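You operate a simulated robot arm through the tools that you are given. There is no shell and no other tool.

Carry out the task below with a simulated robot arm. There is one attempt and no reset: what you move stays moved.

## Task
Free the grey shoe that is stuck in the pads.
Fine: in this order: stop button in, main switch off, air out, RUN selector to FREE, post out, shoe into the empty cradle.

The check looks at the end state, three seconds after you hand in, the way a careful person would. Anything else that was tipped, shoved, dropped, spilled or broken makes it a failure.

## Robot
A 6-joint arm with a two-finger parallel gripper, fixed in place. Base frame: the origin is at the foot of the arm, x ahead of it, y to its left, z up. Units: m, rad, N and s.
Its first joint turns from -2.897 to 2.897 rad. Payload 3.91 kg.
Tool frame: the origin (TCP) lies between the finger pads and is the grasp point; the fingertips stand 0.03 m ahead of it; z points along the fingers, y is the line along which they close. Largest opening 0.11 m; finger width 0.02, thickness 0.01; the body of the gripper, 0.048 by 0.112 m, starts 0.055 m behind the TCP.
Orientation is that of the tool frame in the base frame, as a unit quaternion [w, x, y, z]. With the fingers straight down and closing along the base's y, the tool's x points along the base's -x, its y along +y and its z along -z.

## Interface
- The arm moves only by the tool send_rows. Its argument "plan" is a list of rows, each an object (a shift or turn left out is 0, a gripper value left out holds the last) with "rot": the turn, a rotation vector about the tool's x, y, z in units of 120 degrees (1.0 is 120 degrees), a list of three; "translation": the shift along the tool's x, y, z in units of 500 mm (1.0 is 500 mm), a list of three; "grip": the opening, from 0 (shut) to 1 (fully open). In form: [{"rot": [rx, ry, rz], "translation": [dx, dy, dz], "grip": grip}, ...]. A call has 1 to 20 rows; each row is the pose to reach, as a shift and turn from the pose commanded when the call began, along the tool's axes at that moment. A call with a number of a shift or a turn outside -1 to 1 is refused whole. Each row takes 0.2 s and may step no farther than 0.05 m and 0.15 rad from the row before; otherwise, or with a gripper value out of range, the whole call is refused. Where a pose cannot be reached the arm comes as near as it can. A force on the tool above 90 N (or 10 N above the force at the start of the call, whichever is more), or a blocked arm, ends the call early, and 0.2 s more pass. The fingers move at their own pace (about 0.108 m/s each) and stop on an object; they squeeze with about 33 N. The grip force told is the motor's: it shows also when the fingers shut on nothing. Time passes only in rows, and 0.2 s behind the last, so rows that repeat a pose let the fingers close. The reply holds the time, the measured pose of the TCP, the force on the tool along the base axes, the opening and the grip force, in the units named above and with some noise, with the torque about the TCP (base axes, N m) and any sound that the robot's microphone picked up.
- Cameras (640 x 400 px; columns grow to the right, rows downward): "scene" is fixed at [0.2192, -0.4991, 1.3953]; the picture's right is [0.66, -0.75, 0.00], its down [-0.38, -0.33, -0.87] and it looks along [0.65, 0.57, -0.50] (base axes); focal length 266 px, centre (320, 200). "wrist" rides on the gripper at [0.072, 0.017, -0.103] in the tool frame; the picture's right is [-0.23, 0.97, 0.00], its down [-0.76, -0.18, -0.62] and it looks along [-0.61, -0.14, 0.78] (tool axes); focal length 222 px, centre (320, 200).
- grab_frame(camera): a new picture of that camera. The clock stands still meanwhile.
- measure_at(camera, pixels): for up to 12 pixels [column, row] of the newest picture of that camera ("zoom" is the newest enlarged one), the place [x, y, z] in the base frame of the surface seen there, good to about 0.003 m. The clock stands still meanwhile.
- close_up(camera, box): a new picture of the part [left, top, right, bottom] of that camera's present view, enlarged. The clock stands still meanwhile.
- sign_off(): hands the job in; it is judged then, once.

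Unless the task says otherwise, let go and move clear before handing in.

The tools are called after "Call:" as name(argument=value, ...) on one line, values as JSON. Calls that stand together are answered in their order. send_rows: Moves the arm, as the interface text tells. Its arguments: {"type":"object","properties":{"plan":{"type":"array","items":{"type":"object","properties":{"rot":{"type":"array","items":{"type":"number"}},"translation":{"type":"array","items":{"type":"number"}},"grip":{"type":"number"}}}}},"required":["plan"]} The other tools are called the same way: grab_frame (camera) takes a picture; measure_at (camera, pixels) gives the place of the surface under pixels of a picture; close_up (camera, box) takes an enlarged picture of a part of a camera's view; sign_off () hands the job in.

At the start:

```text
time: 0.0
tcp_pos: [0.5925, -0.0043, 1.2254]
orientation: [0.001, 0.001, 1.0, 0.0]
ft_force: [-0.3, 0.0, -0.4]
wrist_torque: [0.01, 0.0, 0.0]
finger_gap: 0.1101
gripper_force: 0.0
```

scene: 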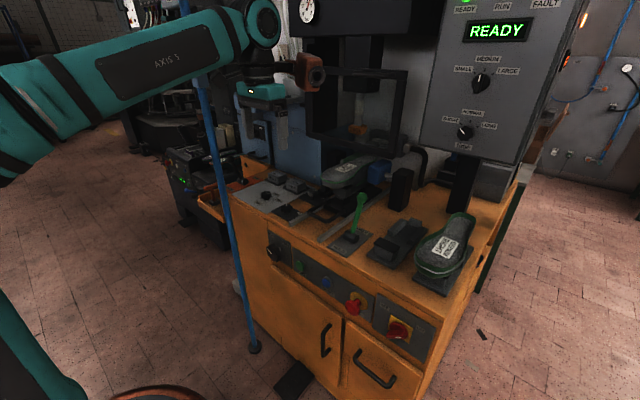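
wrist: 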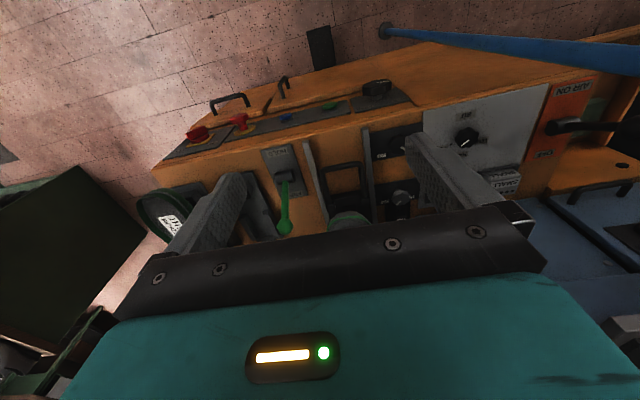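

The scene picture shows the orange machine with a stop button (about 353,303), a main switch (about 400,328), a green lever (about 358,215) and a shoe in the pads (about 348,168). I'll take enlarged pictures before moving.

Call:
close_up(camera="scene", box=[240, 220, 440, 345])

Call:
close_up(camera="scene", box=[220, 130, 380, 230])

Call:
close_up(camera="scene", box=[320, 140, 500, 300])

Call:
close_up(camera="scene", box=[420, 0, 580, 160])

Call:
close_up(camera="wrist", box=[360, 60, 640, 235])

Call:
close_up(camera="wrist", box=[140, 60, 420, 235])

```text
3.20 times, centred on (340, 282) of scene
```

zoom: 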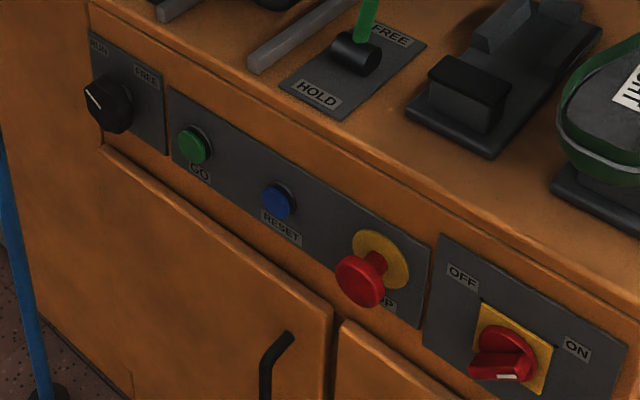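

```text
4.00 times, centred on (300, 180) of scene
```

zoom: 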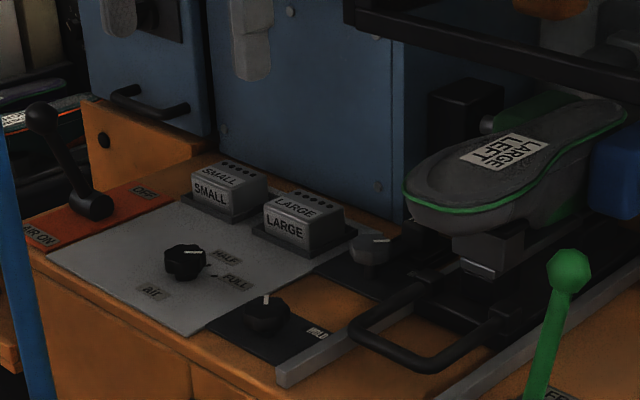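

```text
2.50 times, centred on (410, 220) of scene
```

zoom: 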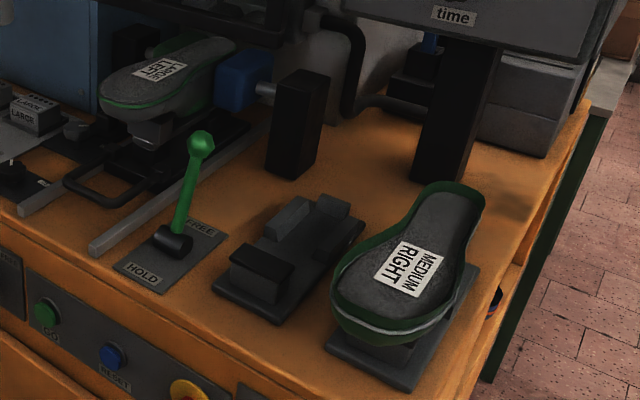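

```text
2.50 times, centred on (500, 80) of scene
```

zoom: 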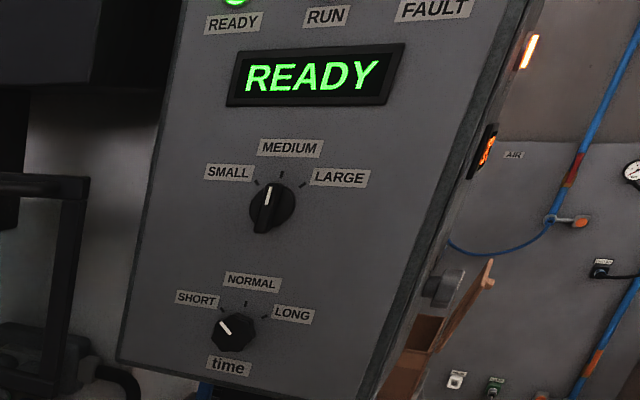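

```text
2.29 times, centred on (500, 148) of wrist
```

zoom: 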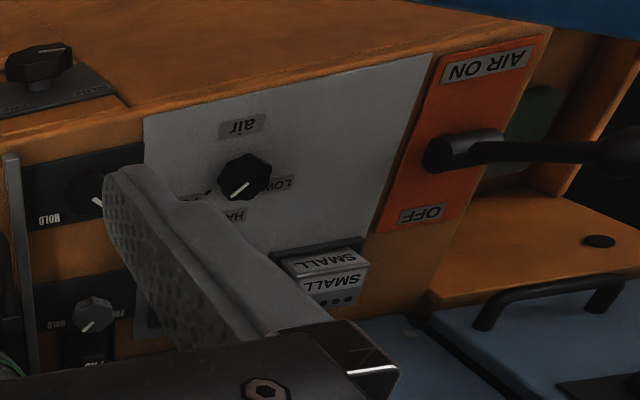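

```text
2.29 times, centred on (280, 148) of wrist
```

zoom: 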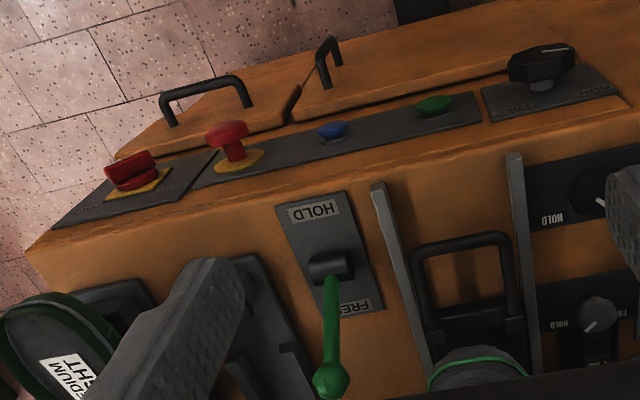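

The close-ups show the STOP mushroom, the ON/OFF main switch, the AIR ON/OFF lever, the RUN/FREE selector, a green HOLD/FREE lever and a carriage with a U-handle. I'll measure their positions next.

Call:
grab_frame(camera="scene")

Call:
measure_at(camera="scene", pixels=[[352, 307], [361, 298], [397, 331], [408, 325], [384, 322], [272, 252], [288, 260], [300, 266], [327, 283], [361, 198], [351, 237], [347, 246]])

Call:
measure_at(camera="scene", pixels=[[230, 159], [243, 182], [266, 195], [287, 209], [312, 193], [315, 215], [328, 222], [345, 168], [323, 180], [374, 163], [376, 175], [341, 196]])

Call:
measure_at(camera="scene", pixels=[[425, 252], [415, 218], [440, 230], [398, 240], [385, 255], [445, 280], [400, 190], [348, 220], [370, 225], [450, 200], [350, 130], [300, 70]])

```text
taken
```

scene: 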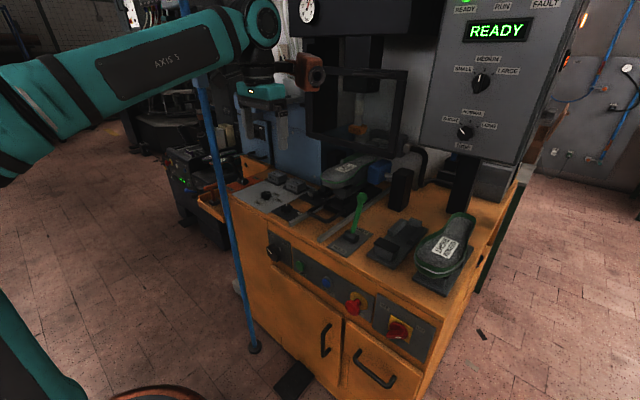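

```text
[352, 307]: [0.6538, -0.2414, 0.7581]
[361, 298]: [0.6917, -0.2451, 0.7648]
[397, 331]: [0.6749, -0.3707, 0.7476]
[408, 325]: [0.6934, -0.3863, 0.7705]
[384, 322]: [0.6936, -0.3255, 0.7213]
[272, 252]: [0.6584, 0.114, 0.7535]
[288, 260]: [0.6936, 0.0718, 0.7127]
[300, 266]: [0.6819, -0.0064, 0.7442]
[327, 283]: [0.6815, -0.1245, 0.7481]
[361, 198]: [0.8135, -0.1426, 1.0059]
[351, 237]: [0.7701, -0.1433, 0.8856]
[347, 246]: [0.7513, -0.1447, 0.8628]
```

```text
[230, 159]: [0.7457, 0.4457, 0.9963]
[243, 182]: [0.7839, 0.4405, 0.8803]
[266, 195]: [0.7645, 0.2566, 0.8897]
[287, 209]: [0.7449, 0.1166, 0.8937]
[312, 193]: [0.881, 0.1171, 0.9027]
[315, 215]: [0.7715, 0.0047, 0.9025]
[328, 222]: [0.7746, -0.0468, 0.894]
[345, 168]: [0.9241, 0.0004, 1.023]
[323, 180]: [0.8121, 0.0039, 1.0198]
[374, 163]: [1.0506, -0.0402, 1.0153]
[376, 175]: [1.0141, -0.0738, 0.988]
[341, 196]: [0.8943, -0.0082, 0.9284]
```

```text
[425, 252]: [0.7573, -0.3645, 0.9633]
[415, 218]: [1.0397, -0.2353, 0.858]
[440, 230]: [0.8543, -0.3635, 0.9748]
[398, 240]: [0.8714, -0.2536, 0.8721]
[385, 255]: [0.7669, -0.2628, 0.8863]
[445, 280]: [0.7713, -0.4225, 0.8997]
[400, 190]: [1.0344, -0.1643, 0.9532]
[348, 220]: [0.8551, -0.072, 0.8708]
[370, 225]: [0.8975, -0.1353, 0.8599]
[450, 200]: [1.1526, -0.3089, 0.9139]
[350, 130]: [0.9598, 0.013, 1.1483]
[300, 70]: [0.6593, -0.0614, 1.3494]
```

The front panel lies at x≈0.69 and the table top at z≈0.86. The blue pole (215,150)-(253,345) may be an obstacle, so I'll measure it along with the surrounding structures.

Call:
measure_at(camera="scene", pixels=[[206, 110], [215, 150], [225, 200], [236, 250], [246, 300], [254, 348], [310, 110], [400, 80], [312, 140], [398, 140], [436, 120], [500, 150]])

Call:
measure_at(camera="scene", pixels=[[250, 170], [290, 140], [358, 130], [330, 150], [380, 170], [375, 125], [270, 130], [415, 160], [462, 190], [460, 175], [430, 345], [270, 300]])

Call:
close_up(camera="scene", box=[280, 0, 440, 100])

Call:
close_up(camera="scene", box=[290, 120, 410, 210])

Call:
close_up(camera="scene", box=[370, 290, 440, 350])

Call:
close_up(camera="scene", box=[255, 225, 315, 280])

```text
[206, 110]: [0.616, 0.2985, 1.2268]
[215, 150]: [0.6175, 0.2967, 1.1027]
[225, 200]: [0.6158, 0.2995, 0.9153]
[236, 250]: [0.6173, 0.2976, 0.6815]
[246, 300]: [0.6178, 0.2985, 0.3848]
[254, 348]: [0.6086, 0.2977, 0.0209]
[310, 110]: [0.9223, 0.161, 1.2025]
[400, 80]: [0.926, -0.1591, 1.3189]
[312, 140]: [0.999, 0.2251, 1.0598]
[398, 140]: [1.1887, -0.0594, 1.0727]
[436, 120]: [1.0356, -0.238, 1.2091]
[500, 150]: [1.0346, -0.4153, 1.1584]
```

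```text
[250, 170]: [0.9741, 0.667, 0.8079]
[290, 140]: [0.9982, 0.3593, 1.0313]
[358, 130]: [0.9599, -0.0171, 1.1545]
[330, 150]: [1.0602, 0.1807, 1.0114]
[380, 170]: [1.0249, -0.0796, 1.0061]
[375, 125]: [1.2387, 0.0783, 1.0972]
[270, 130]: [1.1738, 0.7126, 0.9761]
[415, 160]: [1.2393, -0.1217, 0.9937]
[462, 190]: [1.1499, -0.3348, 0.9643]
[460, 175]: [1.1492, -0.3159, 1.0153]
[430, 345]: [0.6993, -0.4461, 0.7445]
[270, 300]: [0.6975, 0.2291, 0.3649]
```

```text
4.00 times, centred on (360, 50) of scene
```

zoom: 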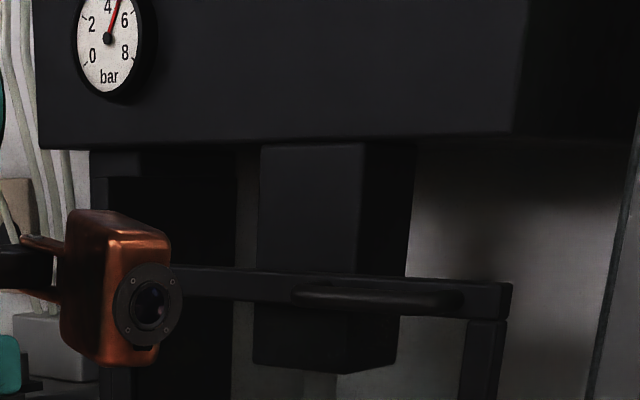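

```text
4.44 times, centred on (350, 165) of scene
```

zoom: 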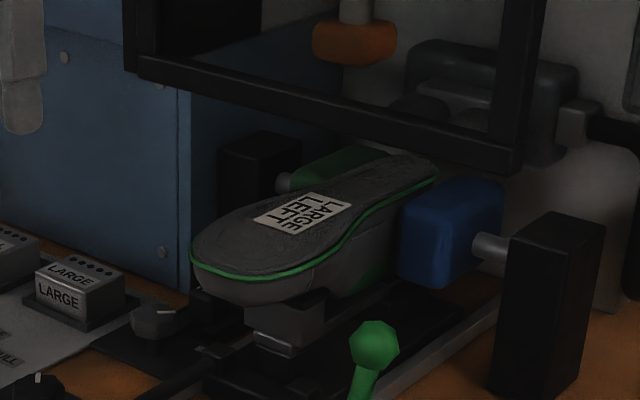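

```text
6.67 times, centred on (405, 320) of scene
```

zoom: 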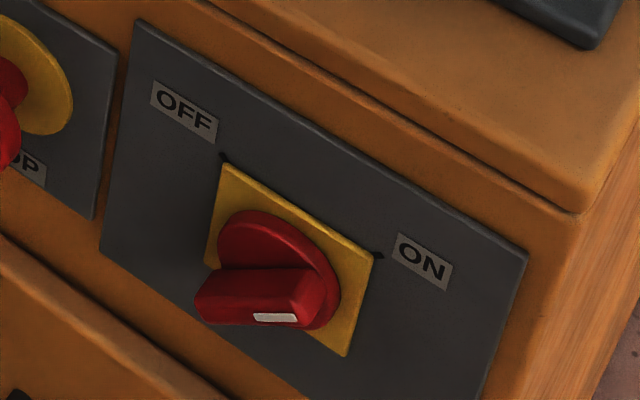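

```text
7.27 times, centred on (285, 252) of scene
```

zoom: 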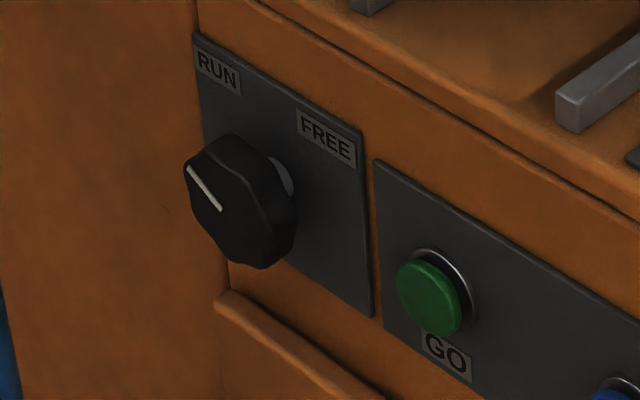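

The blue pole stands at about (0.617, 0.298) and the press guard is above the shoe, so the arm must avoid both. I'll move back and down in front of the panel, turn the tool horizontal (pointing +x) with fingers shut, and look at the panel.

Call:
send_rows(plan=[{"translation": [0.0238, -0.0393, 0.0459], "rot": [0, -0.0625, 0], "grip": 0}, {"translation": [0.0475, -0.0786, 0.0918], "rot": [0, -0.125, 0], "grip": 0}, {"translation": [0.0713, -0.1179, 0.1377], "rot": [0, -0.1875, 0], "grip": 0}, {"translation": [0.095, -0.1571, 0.1836], "rot": [0, -0.25, 0], "grip": 0}, {"translation": [0.1188, -0.1964, 0.2295], "rot": [0, -0.3125, 0], "grip": 0}, {"translation": [0.1425, -0.2357, 0.2754], "rot": [0, -0.375, 0], "grip": 0}, {"translation": [0.1663, -0.275, 0.3213], "rot": [0, -0.4375, 0], "grip": 0}, {"translation": [0.19, -0.3143, 0.3672], "rot": [0, -0.5, 0], "grip": 0}, {"translation": [0.2138, -0.3536, 0.4131], "rot": [0, -0.5625, 0], "grip": 0}, {"translation": [0.2375, -0.3928, 0.459], "rot": [0, -0.625, 0], "grip": 0}, {"translation": [0.2613, -0.4321, 0.5049], "rot": [0, -0.6875, 0], "grip": 0}, {"translation": [0.285, -0.4714, 0.5508], "rot": [0, -0.75, 0], "grip": 0}])

```text
time: 2.6
tcp_pos: [0.4479, -0.2401, 0.9487]
orientation: [0.708, 0.001, 0.706, -0.001]
ft_force: [-1.0, 0.6, 0.3]
wrist_torque: [0.02, 0.01, 0.0]
finger_gap: 0.0
gripper_force: 32.9
```

The tool is now horizontal at (0.448, -0.240, 0.949), pointing +x. I'll take pictures from both cameras.

Call:
grab_frame(camera="wrist")

Call:
grab_frame(camera="scene")

```text
taken
```

wrist: 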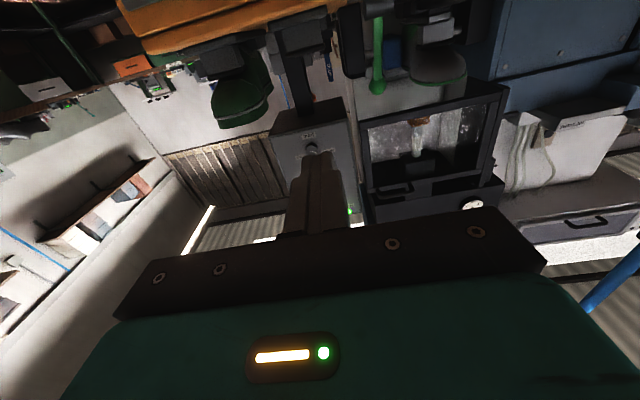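

```text
taken
```

scene: 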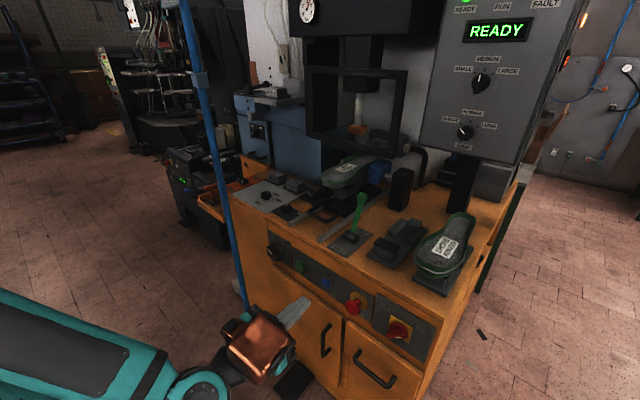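

The wrist camera now looks upward and upside down, and the display still reads READY. I'll measure the STOP mushroom accurately in an enlarged scene view.

Call:
close_up(camera="scene", box=[330, 280, 390, 320])

```text
10.00 times, centred on (360, 300) of scene
```

zoom: 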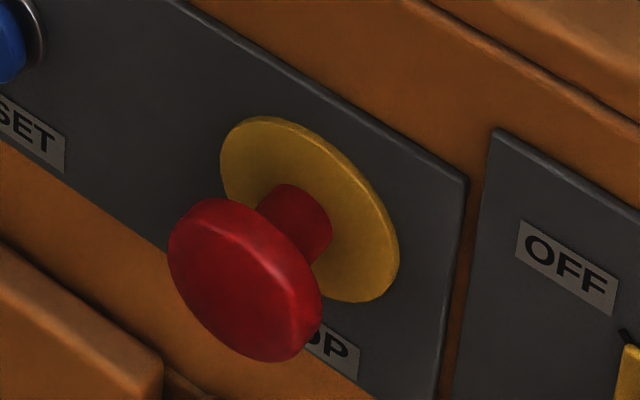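

Call:
measure_at(camera="zoom", pixels=[[240, 290], [185, 230], [295, 340], [250, 350], [220, 220], [180, 265], [350, 160], [380, 270], [235, 180], [440, 330], [300, 200]])

```text
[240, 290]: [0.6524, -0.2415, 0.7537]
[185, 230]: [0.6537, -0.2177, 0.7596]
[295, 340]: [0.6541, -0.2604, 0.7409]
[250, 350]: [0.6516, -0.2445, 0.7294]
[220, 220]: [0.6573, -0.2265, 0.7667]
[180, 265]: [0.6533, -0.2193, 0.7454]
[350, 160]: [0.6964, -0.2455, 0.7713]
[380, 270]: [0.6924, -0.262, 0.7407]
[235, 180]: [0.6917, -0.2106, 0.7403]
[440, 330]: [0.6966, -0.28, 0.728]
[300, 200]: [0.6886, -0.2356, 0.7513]
```

The mushroom is centred at about (0.653, -0.240, 0.750) with the panel at x≈0.695. I'll lower the tool in front of it and advance to just short of contact.

Call:
send_rows(plan=[{"translation": [0.08, 0, 0], "grip": 0}, {"translation": [0.16, 0, 0]}, {"translation": [0.24, 0, 0]}, {"translation": [0.32, 0, 0.02]}, {"translation": [0.397, 0, 0.06]}, {"translation": [0.397, 0, 0.13]}, {"translation": [0.397, 0, 0.2]}, {"translation": [0.397, 0, 0.27]}, {"translation": [0.397, 0, 0.31]}, {"translation": [0.397, 0, 0.33]}])

```text
time: 4.8
tcp_pos: [0.6166, -0.2411, 0.7504]
orientation: [0.707, 0.0, 0.707, 0.0]
ft_force: [0.0, -0.1, 0.4]
wrist_torque: [0.0, -0.02, -0.05]
finger_gap: 0.0001
gripper_force: 32.7
out of reach, approached as far as the arm can: row 1, 2, 3, 4, 5, 6, 7
```

The tool is at (0.617, -0.241, 0.750) with no contact force. I'll check the picture before pressing.

Call:
close_up(camera="scene", box=[280, 240, 440, 340])

Call:
grab_frame(camera="wrist")

```text
4.00 times, centred on (360, 290) of scene
```

zoom: 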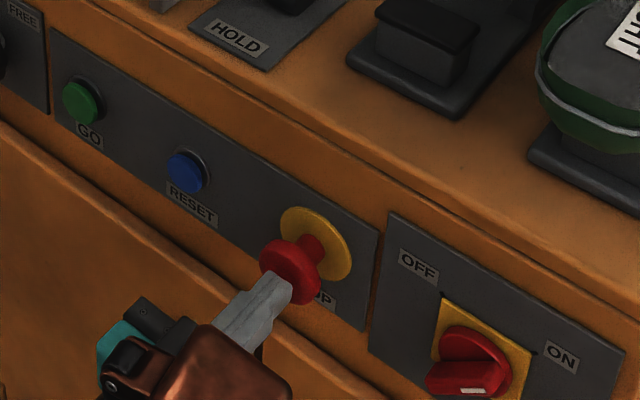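

```text
taken
```

wrist: 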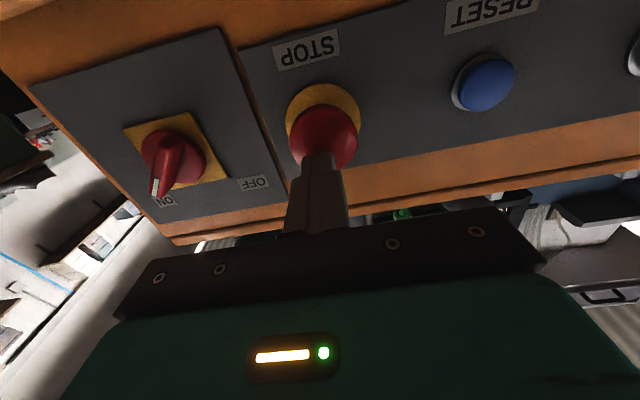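

The wrist picture shows the closed fingers lined up on the STOP mushroom (325,135), and the main switch handle (170,165) points to ON. I'll press the button in small steps.

Call:
send_rows(plan=[{"translation": [0, 0, 0.008], "grip": 0}, {"translation": [0, 0, 0.014]}, {"translation": [0, 0, 0.02]}, {"translation": [0, 0, 0.026]}, {"translation": [0, 0, 0.032]}])

```text
time: 6.0
tcp_pos: [0.6308, -0.2401, 0.7526]
orientation: [0.707, 0.0, 0.707, 0.0]
ft_force: [0.4, 0.7, -0.5]
wrist_torque: [0.01, 0.0, -0.01]
finger_gap: 0.0
gripper_force: 33.3
heard: click
```

A click was heard with the fingertips at x≈0.661 and no remaining force. I'll check the button and the display.

Call:
grab_frame(camera="wrist")

Call:
grab_frame(camera="scene")

Call:
close_up(camera="scene", box=[330, 270, 410, 320])

```text
taken
```

wrist: 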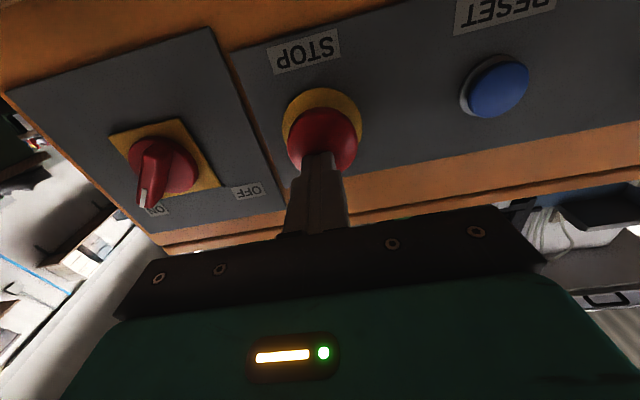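

```text
taken
```

scene: 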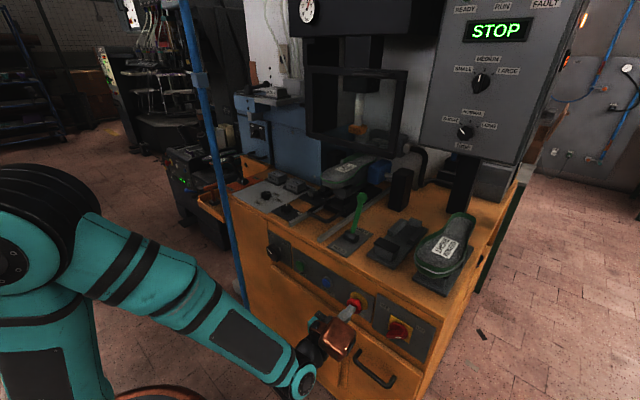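

```text
8.00 times, centred on (370, 295) of scene
```

zoom: 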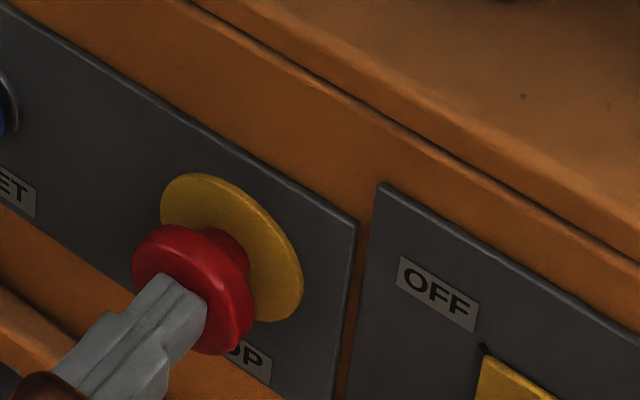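

The display now reads STOP and the mushroom sits lower. I'll back off a little and measure the main switch from the wrist camera.

Call:
send_rows(plan=[{"translation": [0, 0, -0.04], "grip": 0}, {"translation": [0, 0, -0.1]}, {"translation": [0, -0.08, -0.15]}, {"translation": [0, -0.16, -0.15]}])

Call:
grab_frame(camera="wrist")

Call:
close_up(camera="scene", box=[340, 280, 440, 345])

```text
time: 7.0
tcp_pos: [0.5547, -0.32, 0.7512]
orientation: [0.707, 0.0, 0.707, 0.001]
ft_force: [0.3, -0.4, -0.3]
wrist_torque: [-0.01, -0.01, 0.02]
finger_gap: 0.0001
gripper_force: 32.8
out of reach, approached as far as the arm can: row 2
```

```text
taken
```

wrist: 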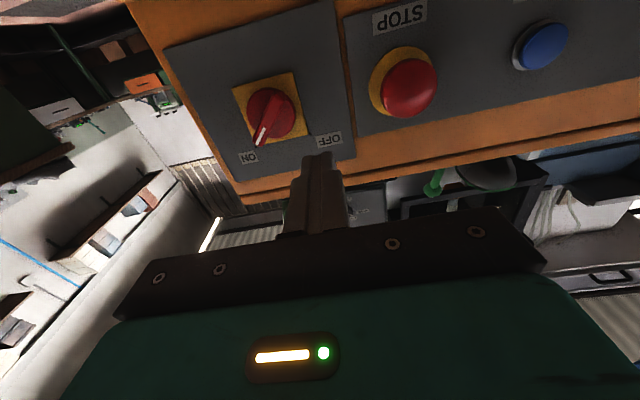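

```text
6.15 times, centred on (390, 312) of scene
```

zoom: 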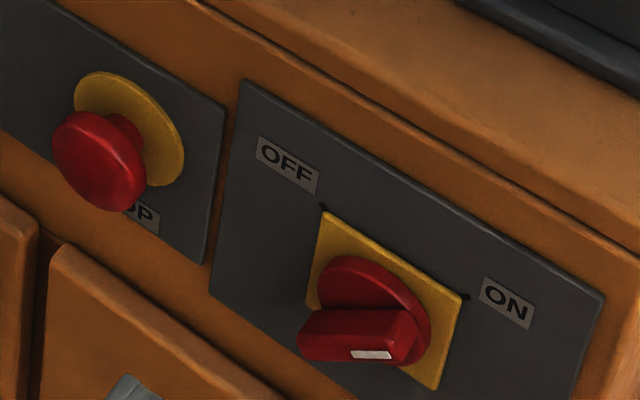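

STOP stays latched. I'll take an enlarged wrist view of the main switch at (270,110).

Call:
close_up(camera="wrist", box=[215, 60, 345, 170])

```text
3.64 times, centred on (280, 115) of wrist
```

zoom: 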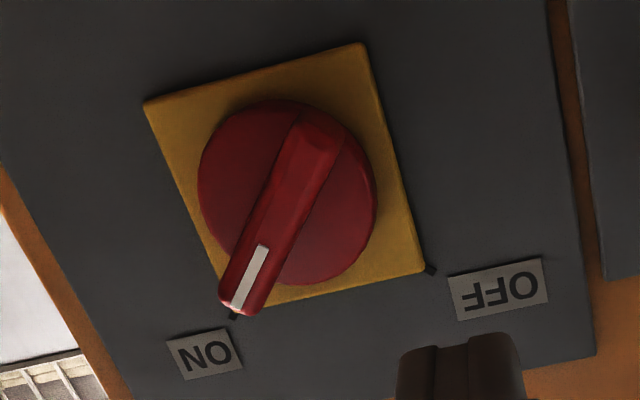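

Call:
measure_at(camera="zoom", pixels=[[308, 135], [270, 220], [240, 300], [240, 275], [265, 290], [225, 180], [360, 200], [233, 316], [430, 269], [150, 105], [360, 48], [280, 195]])

```text
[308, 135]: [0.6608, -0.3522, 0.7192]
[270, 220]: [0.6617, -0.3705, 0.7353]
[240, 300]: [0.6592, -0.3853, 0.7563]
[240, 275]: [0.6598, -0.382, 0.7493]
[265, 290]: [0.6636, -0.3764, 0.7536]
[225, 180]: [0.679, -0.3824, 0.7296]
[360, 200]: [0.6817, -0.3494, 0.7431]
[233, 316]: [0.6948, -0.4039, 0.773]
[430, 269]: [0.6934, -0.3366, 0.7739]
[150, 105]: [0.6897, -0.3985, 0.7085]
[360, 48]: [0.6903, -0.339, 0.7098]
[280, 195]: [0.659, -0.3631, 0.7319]
```

The knob centre is at about (y,z)=(-0.3695, 0.7395); the bar points to ON, its face is at x≈0.66 and the disc at x≈0.68. I'll line up with a 45° roll, so the fingers close across the bar, and open them partly.

Call:
send_rows(plan=[{"translation": [0.005, -0.0165, 0], "rot": [0, 0, 0.0625], "grip": 0.42}, {"translation": [0.01, -0.033, 0], "rot": [0, 0, 0.125]}, {"translation": [0.015, -0.0495, 0], "rot": [0, 0, 0.1875]}, {"translation": [0.02, -0.066, 0.02], "rot": [0, 0, 0.25]}, {"translation": [0.0225, -0.0825, 0.05], "rot": [0, 0, 0.3125]}, {"translation": [0.025, -0.099, 0.088], "rot": [0, 0, 0.375]}])

Call:
grab_frame(camera="wrist")

Call:
close_up(camera="scene", box=[340, 280, 440, 345])

```text
time: 8.4
tcp_pos: [0.5983, -0.3692, 0.7402]
orientation: [0.653, 0.271, 0.653, 0.271]
ft_force: [0.2, -0.3, 1.0]
wrist_torque: [0.0, -0.03, -0.01]
finger_gap: 0.0465
gripper_force: 0.1
```

```text
taken
```

wrist: 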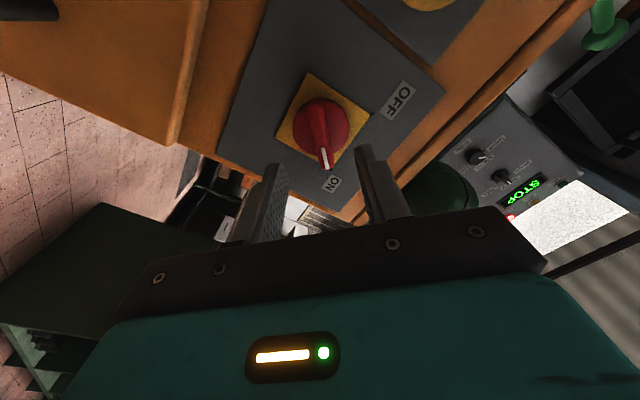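

```text
6.15 times, centred on (390, 312) of scene
```

zoom: 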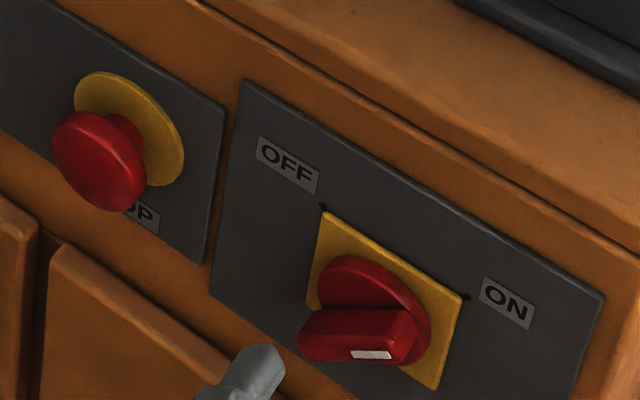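

The fingers straddle the bar line in the wrist picture, with the handle at (323,140) between them. I'll advance to x≈0.647 and close on the bar.

Call:
send_rows(plan=[{"translation": [0, 0, 0.03], "grip": 0.42}, {"translation": [0, 0, 0.06]}, {"translation": [0, 0, 0.08]}, {"translation": [0, 0, 0.094]}, {"translation": [0, 0, 0.094], "grip": 0}, {"translation": [0, 0, 0.094], "grip": 0}, {"translation": [0, 0, 0.094], "grip": 0}])

Call:
grab_frame(camera="wrist")

Call:
close_up(camera="scene", box=[340, 280, 440, 345])

```text
time: 10.0
tcp_pos: [0.6469, -0.3691, 0.7402]
orientation: [0.653, 0.27, 0.653, 0.271]
ft_force: [-0.7, 10.2, 13.8]
wrist_torque: [0.01, -0.32, 0.08]
finger_gap: 0.013
gripper_force: 44.8
```

```text
taken
```

wrist: 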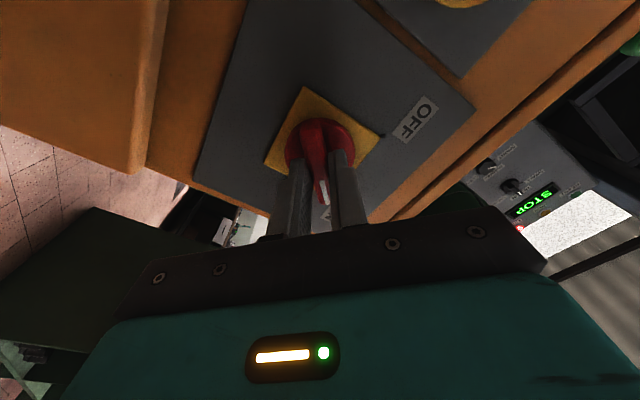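

```text
6.15 times, centred on (390, 312) of scene
```

zoom: 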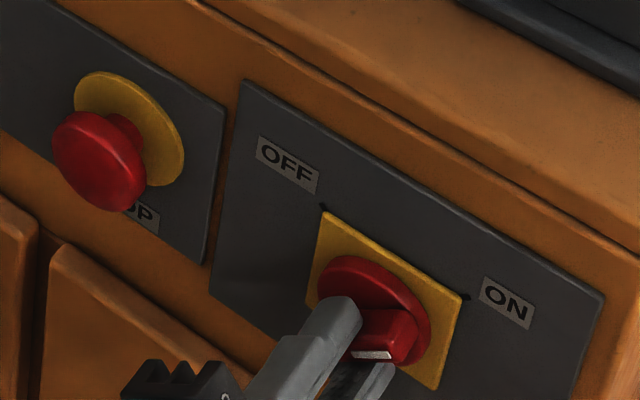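

The gap is 0.013 m with the bar held, and a side force of about 17 N shows a small offset, which I'll ease by 1.5 mm. Then I'll turn the switch −90° about the tool axis towards OFF.

Call:
send_rows(plan=[{"translation": [0, 0.003, 0], "grip": 0}, {"translation": [0, 0.003, 0], "rot": [0, 0, -0.0625]}, {"translation": [0, 0.003, 0], "rot": [0, 0, -0.125]}, {"translation": [0, 0.0025, 0], "rot": [0, 0, -0.1875]}, {"translation": [0, 0.002, 0], "rot": [0, 0, -0.25]}, {"translation": [0, 0.002, 0], "rot": [0, 0, -0.3125]}, {"translation": [0, 0.001, 0], "rot": [0, 0, -0.375]}, {"translation": [0, 0.001, 0], "rot": [0, 0, -0.4375]}, {"translation": [0, 0, 0], "rot": [0, 0, -0.5]}, {"translation": [0, 0, 0], "rot": [0, 0, -0.5625]}, {"translation": [0, 0, 0], "rot": [0, 0, -0.625]}, {"translation": [0, 0, 0], "rot": [0, 0, -0.6875]}, {"translation": [0, 0, 0], "rot": [0, 0, -0.75]}])

Call:
grab_frame(camera="wrist")

Call:
grab_frame(camera="scene")

Call:
close_up(camera="scene", box=[340, 280, 440, 345])

```text
time: 12.2
tcp_pos: [0.6466, -0.3676, 0.745]
orientation: [0.688, -0.116, 0.71, -0.09]
ft_force: [12.6, 55.0, 0.1]
wrist_torque: [0.28, -1.21, 0.78]
finger_gap: 0.0134
gripper_force: 45.0
out of reach, approached as far as the arm can: row 10
stopped in row 10: the force on the tool passed its limit at 129 N (the readings are from after the stop); the commanded pose is now the measured one
```

```text
taken
```

wrist: 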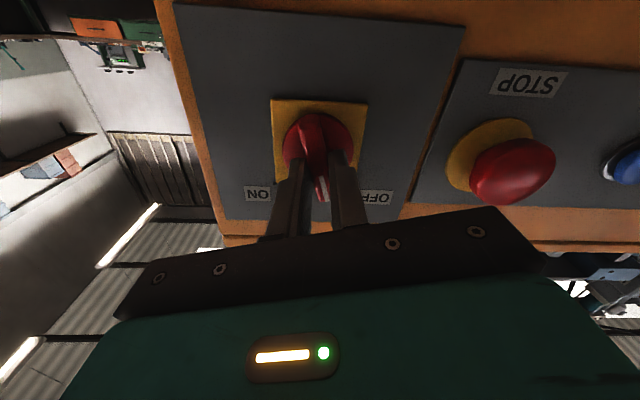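

```text
taken
```

scene: 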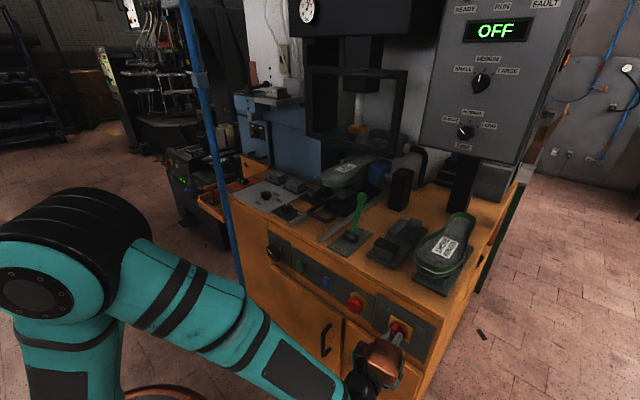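

```text
6.15 times, centred on (390, 312) of scene
```

zoom: 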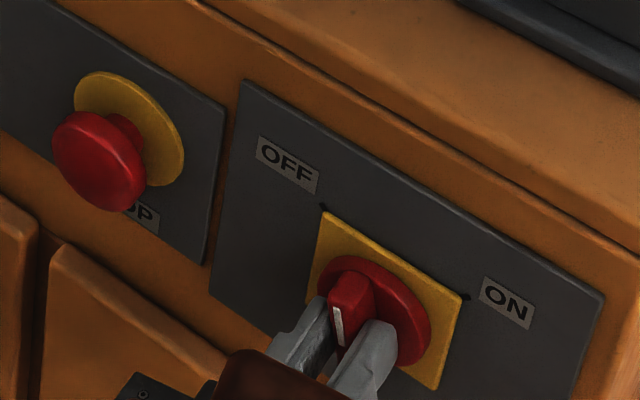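

The display now reads OFF, but the bar has only turned about 62° because the arm stopped near a singular posture (129 N peak). I'll open the fingers to drop the strain, back out and look at where the handle stands.

Call:
send_rows(plan=[{"grip": 0.4}, {"grip": 0.4}, {"grip": 0.4}, {"translation": [0, 0, -0.02], "grip": 0.4}, {"translation": [0, 0, -0.06], "grip": 0.4}, {"translation": [0, 0, -0.1], "grip": 0.4}])

Call:
grab_frame(camera="wrist")

Call:
close_up(camera="scene", box=[340, 280, 440, 345])

Call:
grab_frame(camera="scene")

Call:
measure_at(camera="scene", pixels=[[80, 200], [30, 290], [150, 260], [200, 300], [250, 330], [300, 365], [350, 385], [375, 365], [30, 360], [110, 320], [170, 390], [330, 380]])

```text
time: 13.6
tcp_pos: [0.5954, -0.374, 0.7476]
orientation: [0.688, -0.111, 0.711, -0.093]
ft_force: [-0.2, 0.5, 0.5]
wrist_torque: [-0.03, 0.01, 0.01]
finger_gap: 0.0443
gripper_force: 0.1
```

```text
taken
```

wrist: 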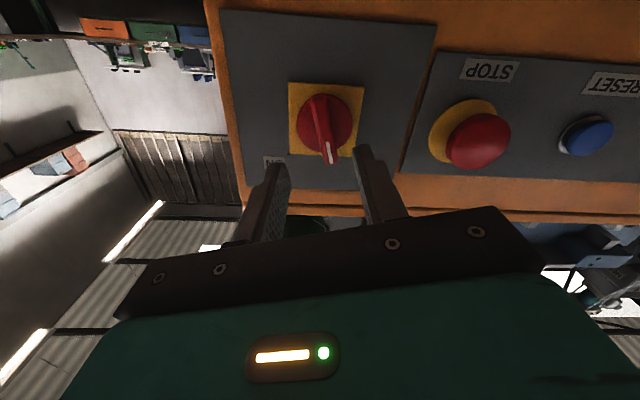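

```text
6.15 times, centred on (390, 312) of scene
```

zoom: 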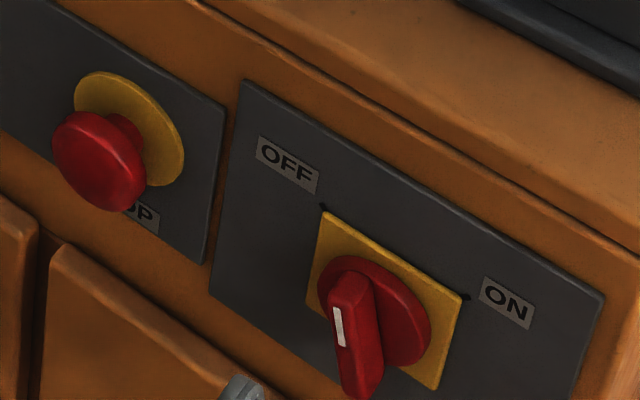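

```text
taken
```

scene: 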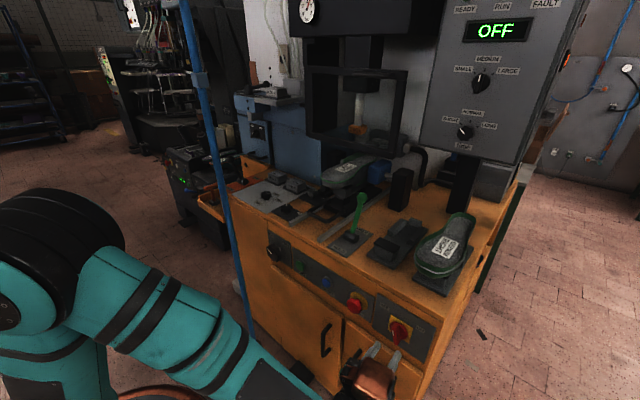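

```text
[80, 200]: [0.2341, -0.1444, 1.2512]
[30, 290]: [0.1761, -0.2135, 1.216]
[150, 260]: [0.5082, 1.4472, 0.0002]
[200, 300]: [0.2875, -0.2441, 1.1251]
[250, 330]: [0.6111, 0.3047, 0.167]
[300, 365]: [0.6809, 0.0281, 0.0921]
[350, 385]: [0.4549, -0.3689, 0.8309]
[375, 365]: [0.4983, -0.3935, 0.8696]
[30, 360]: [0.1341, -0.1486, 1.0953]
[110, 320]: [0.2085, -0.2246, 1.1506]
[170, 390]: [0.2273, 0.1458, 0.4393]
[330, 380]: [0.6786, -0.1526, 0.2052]
```

The handle shows it needs about 28° more to reach the OFF tick, and rolling further negative hits an arm limit. I'll roll the hand the other way, to +163° (the camera ends up on top), so I can re-grip the bar from the flipped side; first half now.

Call:
send_rows(plan=[{"translation": [0.004, 0.004, -0.012], "rot": [0.0003, -0.0021, 0.0679], "grip": 0.4}, {"translation": [0.008, 0.008, -0.024], "rot": [0.0006, -0.0043, 0.1359]}, {"translation": [0.012, 0.012, -0.036], "rot": [0.0009, -0.0064, 0.2038]}, {"translation": [0.014, 0.0148, -0.04], "rot": [0.0012, -0.0085, 0.2717]}, {"translation": [0.014, 0.0148, -0.04], "rot": [0.0015, -0.0106, 0.3396]}, {"translation": [0.014, 0.0148, -0.04], "rot": [0.0018, -0.0128, 0.4076]}, {"translation": [0.014, 0.0148, -0.04], "rot": [0.0021, -0.0149, 0.4755]}, {"translation": [0.014, 0.0148, -0.04], "rot": [0.0024, -0.017, 0.5434]}, {"translation": [0.014, 0.0148, -0.04], "rot": [0.0027, -0.0191, 0.6113]}, {"translation": [0.014, 0.0148, -0.04], "rot": [0.003, -0.0213, 0.6793]}, {"translation": [0.014, 0.0148, -0.04], "rot": [0.0033, -0.0234, 0.7472]}])

```text
time: 16.0
tcp_pos: [0.5745, -0.3689, 0.7395]
orientation: [0.569, 0.422, 0.568, 0.42]
ft_force: [-0.4, 0.6, -0.1]
wrist_torque: [-0.01, -0.02, -0.01]
finger_gap: 0.044
gripper_force: 0.0
```

The hand reached roll +73° cleanly at (0.5745, -0.369, 0.7395). I'll roll another +90°, to about 163°.

Call:
send_rows(plan=[{"rot": [0, 0, 0.0682], "grip": 0.4}, {"rot": [0, 0, 0.1364]}, {"rot": [0, 0, 0.2045]}, {"rot": [0, 0, 0.2727]}, {"rot": [0, 0, 0.3409]}, {"rot": [0, 0, 0.4091]}, {"rot": [0, 0, 0.4773]}, {"rot": [0, 0, 0.5455]}, {"rot": [0, 0, 0.6136]}, {"rot": [0, 0, 0.6818]}, {"rot": [0, 0, 0.75]}])

Call:
grab_frame(camera="wrist")

```text
time: 18.4
tcp_pos: [0.5744, -0.3681, 0.7391]
orientation: [0.104, 0.7, 0.103, 0.699]
ft_force: [-0.6, 0.8, -0.1]
wrist_torque: [0.01, 0.02, -0.02]
finger_gap: 0.0439
gripper_force: 0.1
```

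```text
taken
```

wrist: 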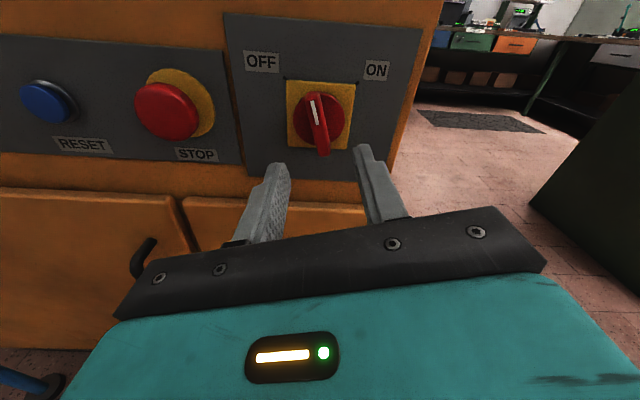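

The hand is upright now, and the wrist picture shows the panel normally with the handle (318,122) part-way to OFF. I'll measure the handle angle in an enlarged view.

Call:
close_up(camera="wrist", box=[230, 40, 400, 170])

```text
3.08 times, centred on (315, 105) of wrist
```

zoom: 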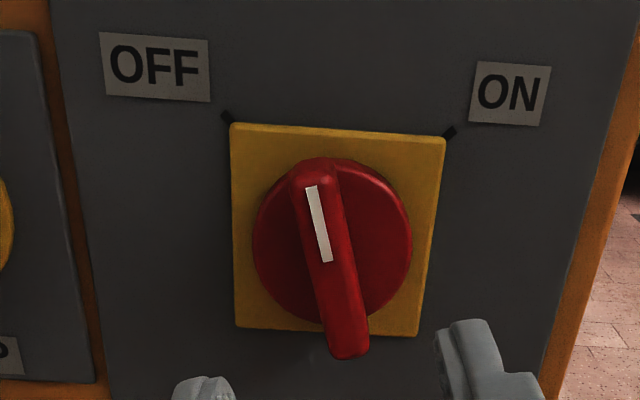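

Call:
measure_at(camera="zoom", pixels=[[312, 190], [320, 225], [328, 260], [335, 290], [345, 340], [225, 117], [450, 132], [270, 230], [390, 260], [235, 125], [415, 335]])

```text
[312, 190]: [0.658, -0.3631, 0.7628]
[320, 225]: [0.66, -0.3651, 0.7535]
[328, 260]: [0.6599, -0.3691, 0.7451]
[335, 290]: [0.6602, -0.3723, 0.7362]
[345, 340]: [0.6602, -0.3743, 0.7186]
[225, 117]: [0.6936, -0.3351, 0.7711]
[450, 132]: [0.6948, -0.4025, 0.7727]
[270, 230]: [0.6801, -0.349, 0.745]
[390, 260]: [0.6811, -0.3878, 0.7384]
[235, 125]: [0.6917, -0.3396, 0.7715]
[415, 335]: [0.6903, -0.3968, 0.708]
```

The bar stands 14° from vertical toward OFF, so it needs about −31° more, about the centre (-0.3688, 0.7398). I'll trim the roll, advance to x≈0.647 and close on it.

Call:
send_rows(plan=[{"translation": [0, 0, 0.05], "rot": [0, 0, 0.02], "grip": 0.4}, {"translation": [0, 0, 0.1], "rot": [0, 0, 0.02]}, {"translation": [0, 0, 0.13], "rot": [0, 0, 0.02]}, {"translation": [0, 0, 0.145], "rot": [0, 0, 0.02]}, {"translation": [0, 0, 0.145], "rot": [0, 0, 0.02], "grip": 0}, {"translation": [0, 0, 0.145], "rot": [0, 0, 0.02], "grip": 0}, {"translation": [0, 0, 0.145], "rot": [0, 0, 0.02], "grip": 0}])

Call:
grab_frame(camera="wrist")

```text
time: 20.0
tcp_pos: [0.6481, -0.3685, 0.7392]
orientation: [0.091, 0.701, 0.089, 0.702]
ft_force: [-1.2, 4.8, -1.0]
wrist_torque: [0.01, -0.19, 0.43]
finger_gap: 0.0127
gripper_force: 45.0
```

```text
taken
```

wrist: 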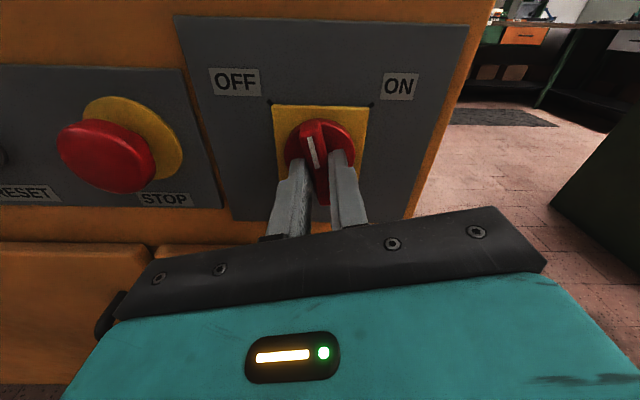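

The bar is held (gap 0.0127 m) with only about 5 N of side force. I'll rotate −32° to bring it to the OFF tick.

Call:
send_rows(plan=[{"rot": [0, 0, -0.053], "grip": 0}, {"rot": [0, 0, -0.107]}, {"rot": [0, 0, -0.16]}, {"rot": [0, 0, -0.213]}, {"rot": [0, 0, -0.267]}, {"rot": [0, 0, -0.267]}])

Call:
grab_frame(camera="wrist")

```text
time: 21.4
tcp_pos: [0.6484, -0.3697, 0.7386]
orientation: [0.282, 0.65, 0.279, 0.649]
ft_force: [4.3, 12.8, 1.0]
wrist_torque: [1.08, 0.17, 0.63]
finger_gap: 0.0126
gripper_force: 45.6
```

```text
taken
```

wrist: 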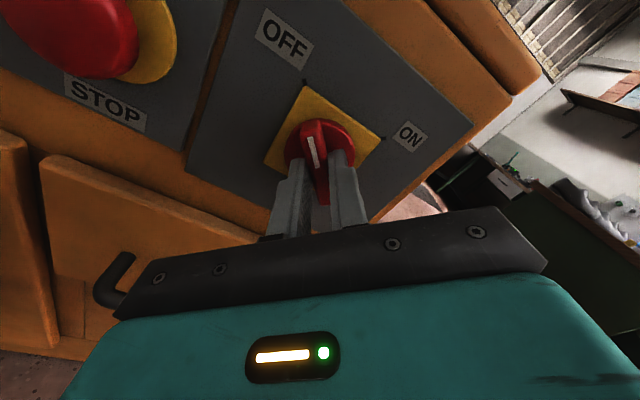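

The hand roll reads 133°, and the torque of about 1.1 N m suggests the bar is at its OFF stop. I'll let go, back off and check.

Call:
send_rows(plan=[{"grip": 0.4}, {"grip": 0.4}, {"grip": 0.4}, {"translation": [0, 0, -0.04], "grip": 0.4}, {"translation": [0, 0, -0.1]}, {"translation": [0, 0, -0.14]}])

Call:
grab_frame(camera="wrist")

Call:
grab_frame(camera="scene")

Call:
close_up(camera="scene", box=[340, 280, 440, 345])

```text
time: 22.8
tcp_pos: [0.578, -0.3678, 0.7392]
orientation: [0.281, 0.65, 0.278, 0.649]
ft_force: [0.2, 0.3, -0.1]
wrist_torque: [-0.01, 0.02, 0.0]
finger_gap: 0.0439
gripper_force: 0.1
```

```text
taken
```

wrist: 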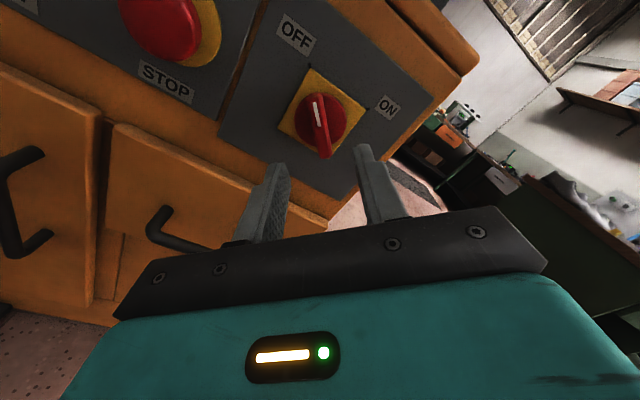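

```text
taken
```

scene: 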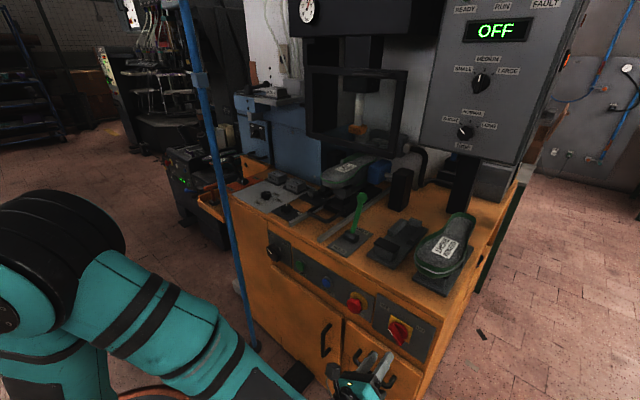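

```text
6.15 times, centred on (390, 312) of scene
```

zoom: 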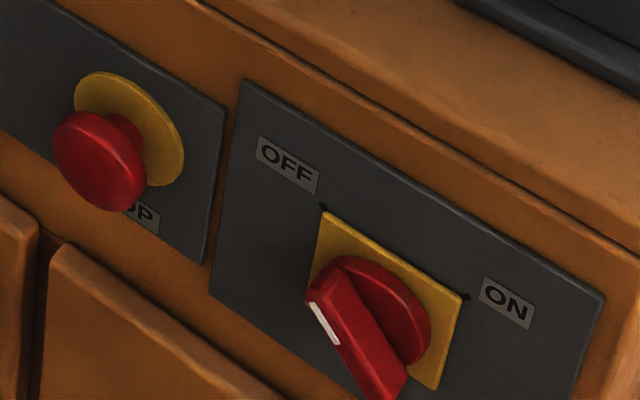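

The handle now points towards the OFF corner and the display says OFF. I'll verify the angle numerically.

Call:
close_up(camera="wrist", box=[240, 40, 410, 170])

```text
3.08 times, centred on (325, 105) of wrist
```

zoom: 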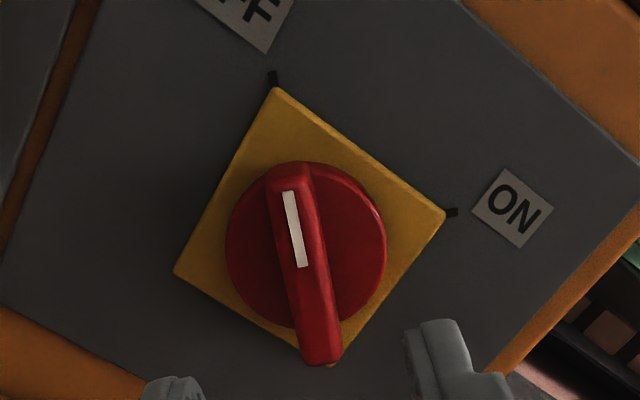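

Call:
measure_at(camera="zoom", pixels=[[288, 195], [295, 230], [303, 263], [310, 300], [320, 345], [272, 78], [452, 212]])

```text
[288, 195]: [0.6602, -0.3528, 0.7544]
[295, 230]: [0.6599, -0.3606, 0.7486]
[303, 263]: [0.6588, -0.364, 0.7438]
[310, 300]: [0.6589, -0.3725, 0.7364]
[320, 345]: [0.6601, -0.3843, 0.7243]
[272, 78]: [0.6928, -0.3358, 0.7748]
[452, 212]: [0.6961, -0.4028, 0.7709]
```

The handle direction measures 45°, exactly on OFF. Next is the AIR lever at about (0.75–0.78, 0.44); I'll retract, level the roll to 180° and raise the tool.

Call:
send_rows(plan=[{"translation": [0.035, 0.018, -0.03], "rot": [0, 0, 0.065], "grip": 0}, {"translation": [0.07, 0.035, -0.06], "rot": [0, 0, 0.13]}, {"translation": [0.105, 0.053, -0.09], "rot": [0, 0, 0.194]}, {"translation": [0.139, 0.07, -0.12], "rot": [0, 0, 0.259]}, {"translation": [0.174, 0.088, -0.14], "rot": [0, 0, 0.324]}, {"translation": [0.209, 0.105, -0.16], "rot": [0, 0, 0.388]}])

```text
time: 24.2
tcp_pos: [0.4961, -0.3306, 0.8481]
orientation: [0.002, 0.707, -0.002, 0.707]
ft_force: [-0.5, 0.1, -0.1]
wrist_torque: [-0.04, 0.01, 0.04]
finger_gap: 0.0
gripper_force: 33.1
```

The tool is level at (0.496, -0.331, 0.848). I'll raise it to z≈1.1 at x≈0.46, clear of the pole radius, and move towards the centre.

Call:
send_rows(plan=[{"translation": [0.08, 0, -0.02], "grip": 0}, {"translation": [0.16, -0.03, -0.04]}, {"translation": [0.24, -0.08, -0.06]}, {"translation": [0.32, -0.13, -0.07]}, {"translation": [0.4, -0.18, -0.076]}, {"translation": [0.46, -0.25, -0.076]}, {"translation": [0.5, -0.33, -0.076]}, {"translation": [0.5, -0.42, -0.076]}, {"translation": [0.5, -0.5, -0.076]}, {"translation": [0.5, -0.58, -0.076]}, {"translation": [0.5, -0.66, -0.076]}])

Call:
grab_frame(camera="scene")

Call:
grab_frame(camera="wrist")

```text
time: 26.6
tcp_pos: [0.4582, -0.0029, 1.0945]
orientation: [-0.007, 0.718, 0.006, 0.696]
ft_force: [0.7, -0.5, -0.3]
wrist_torque: [0.02, 0.0, 0.0]
finger_gap: 0.0
gripper_force: 33.4
out of reach, approached as far as the arm can: row 11
```

```text
taken
```

scene: 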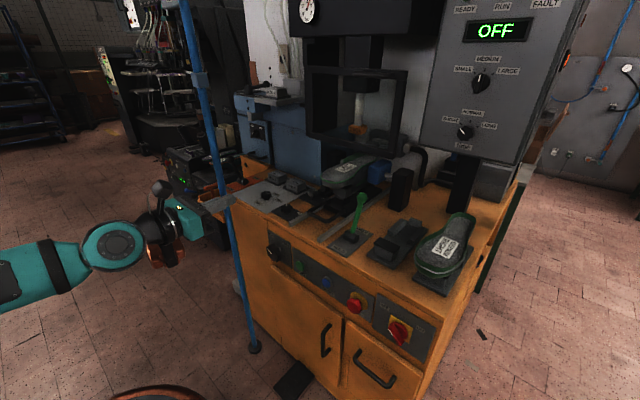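

```text
taken
```

wrist: 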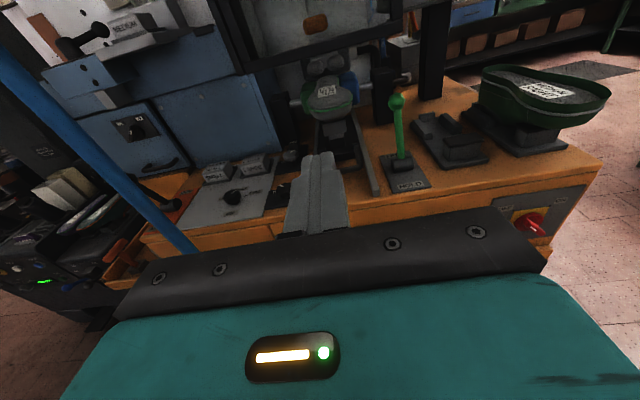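

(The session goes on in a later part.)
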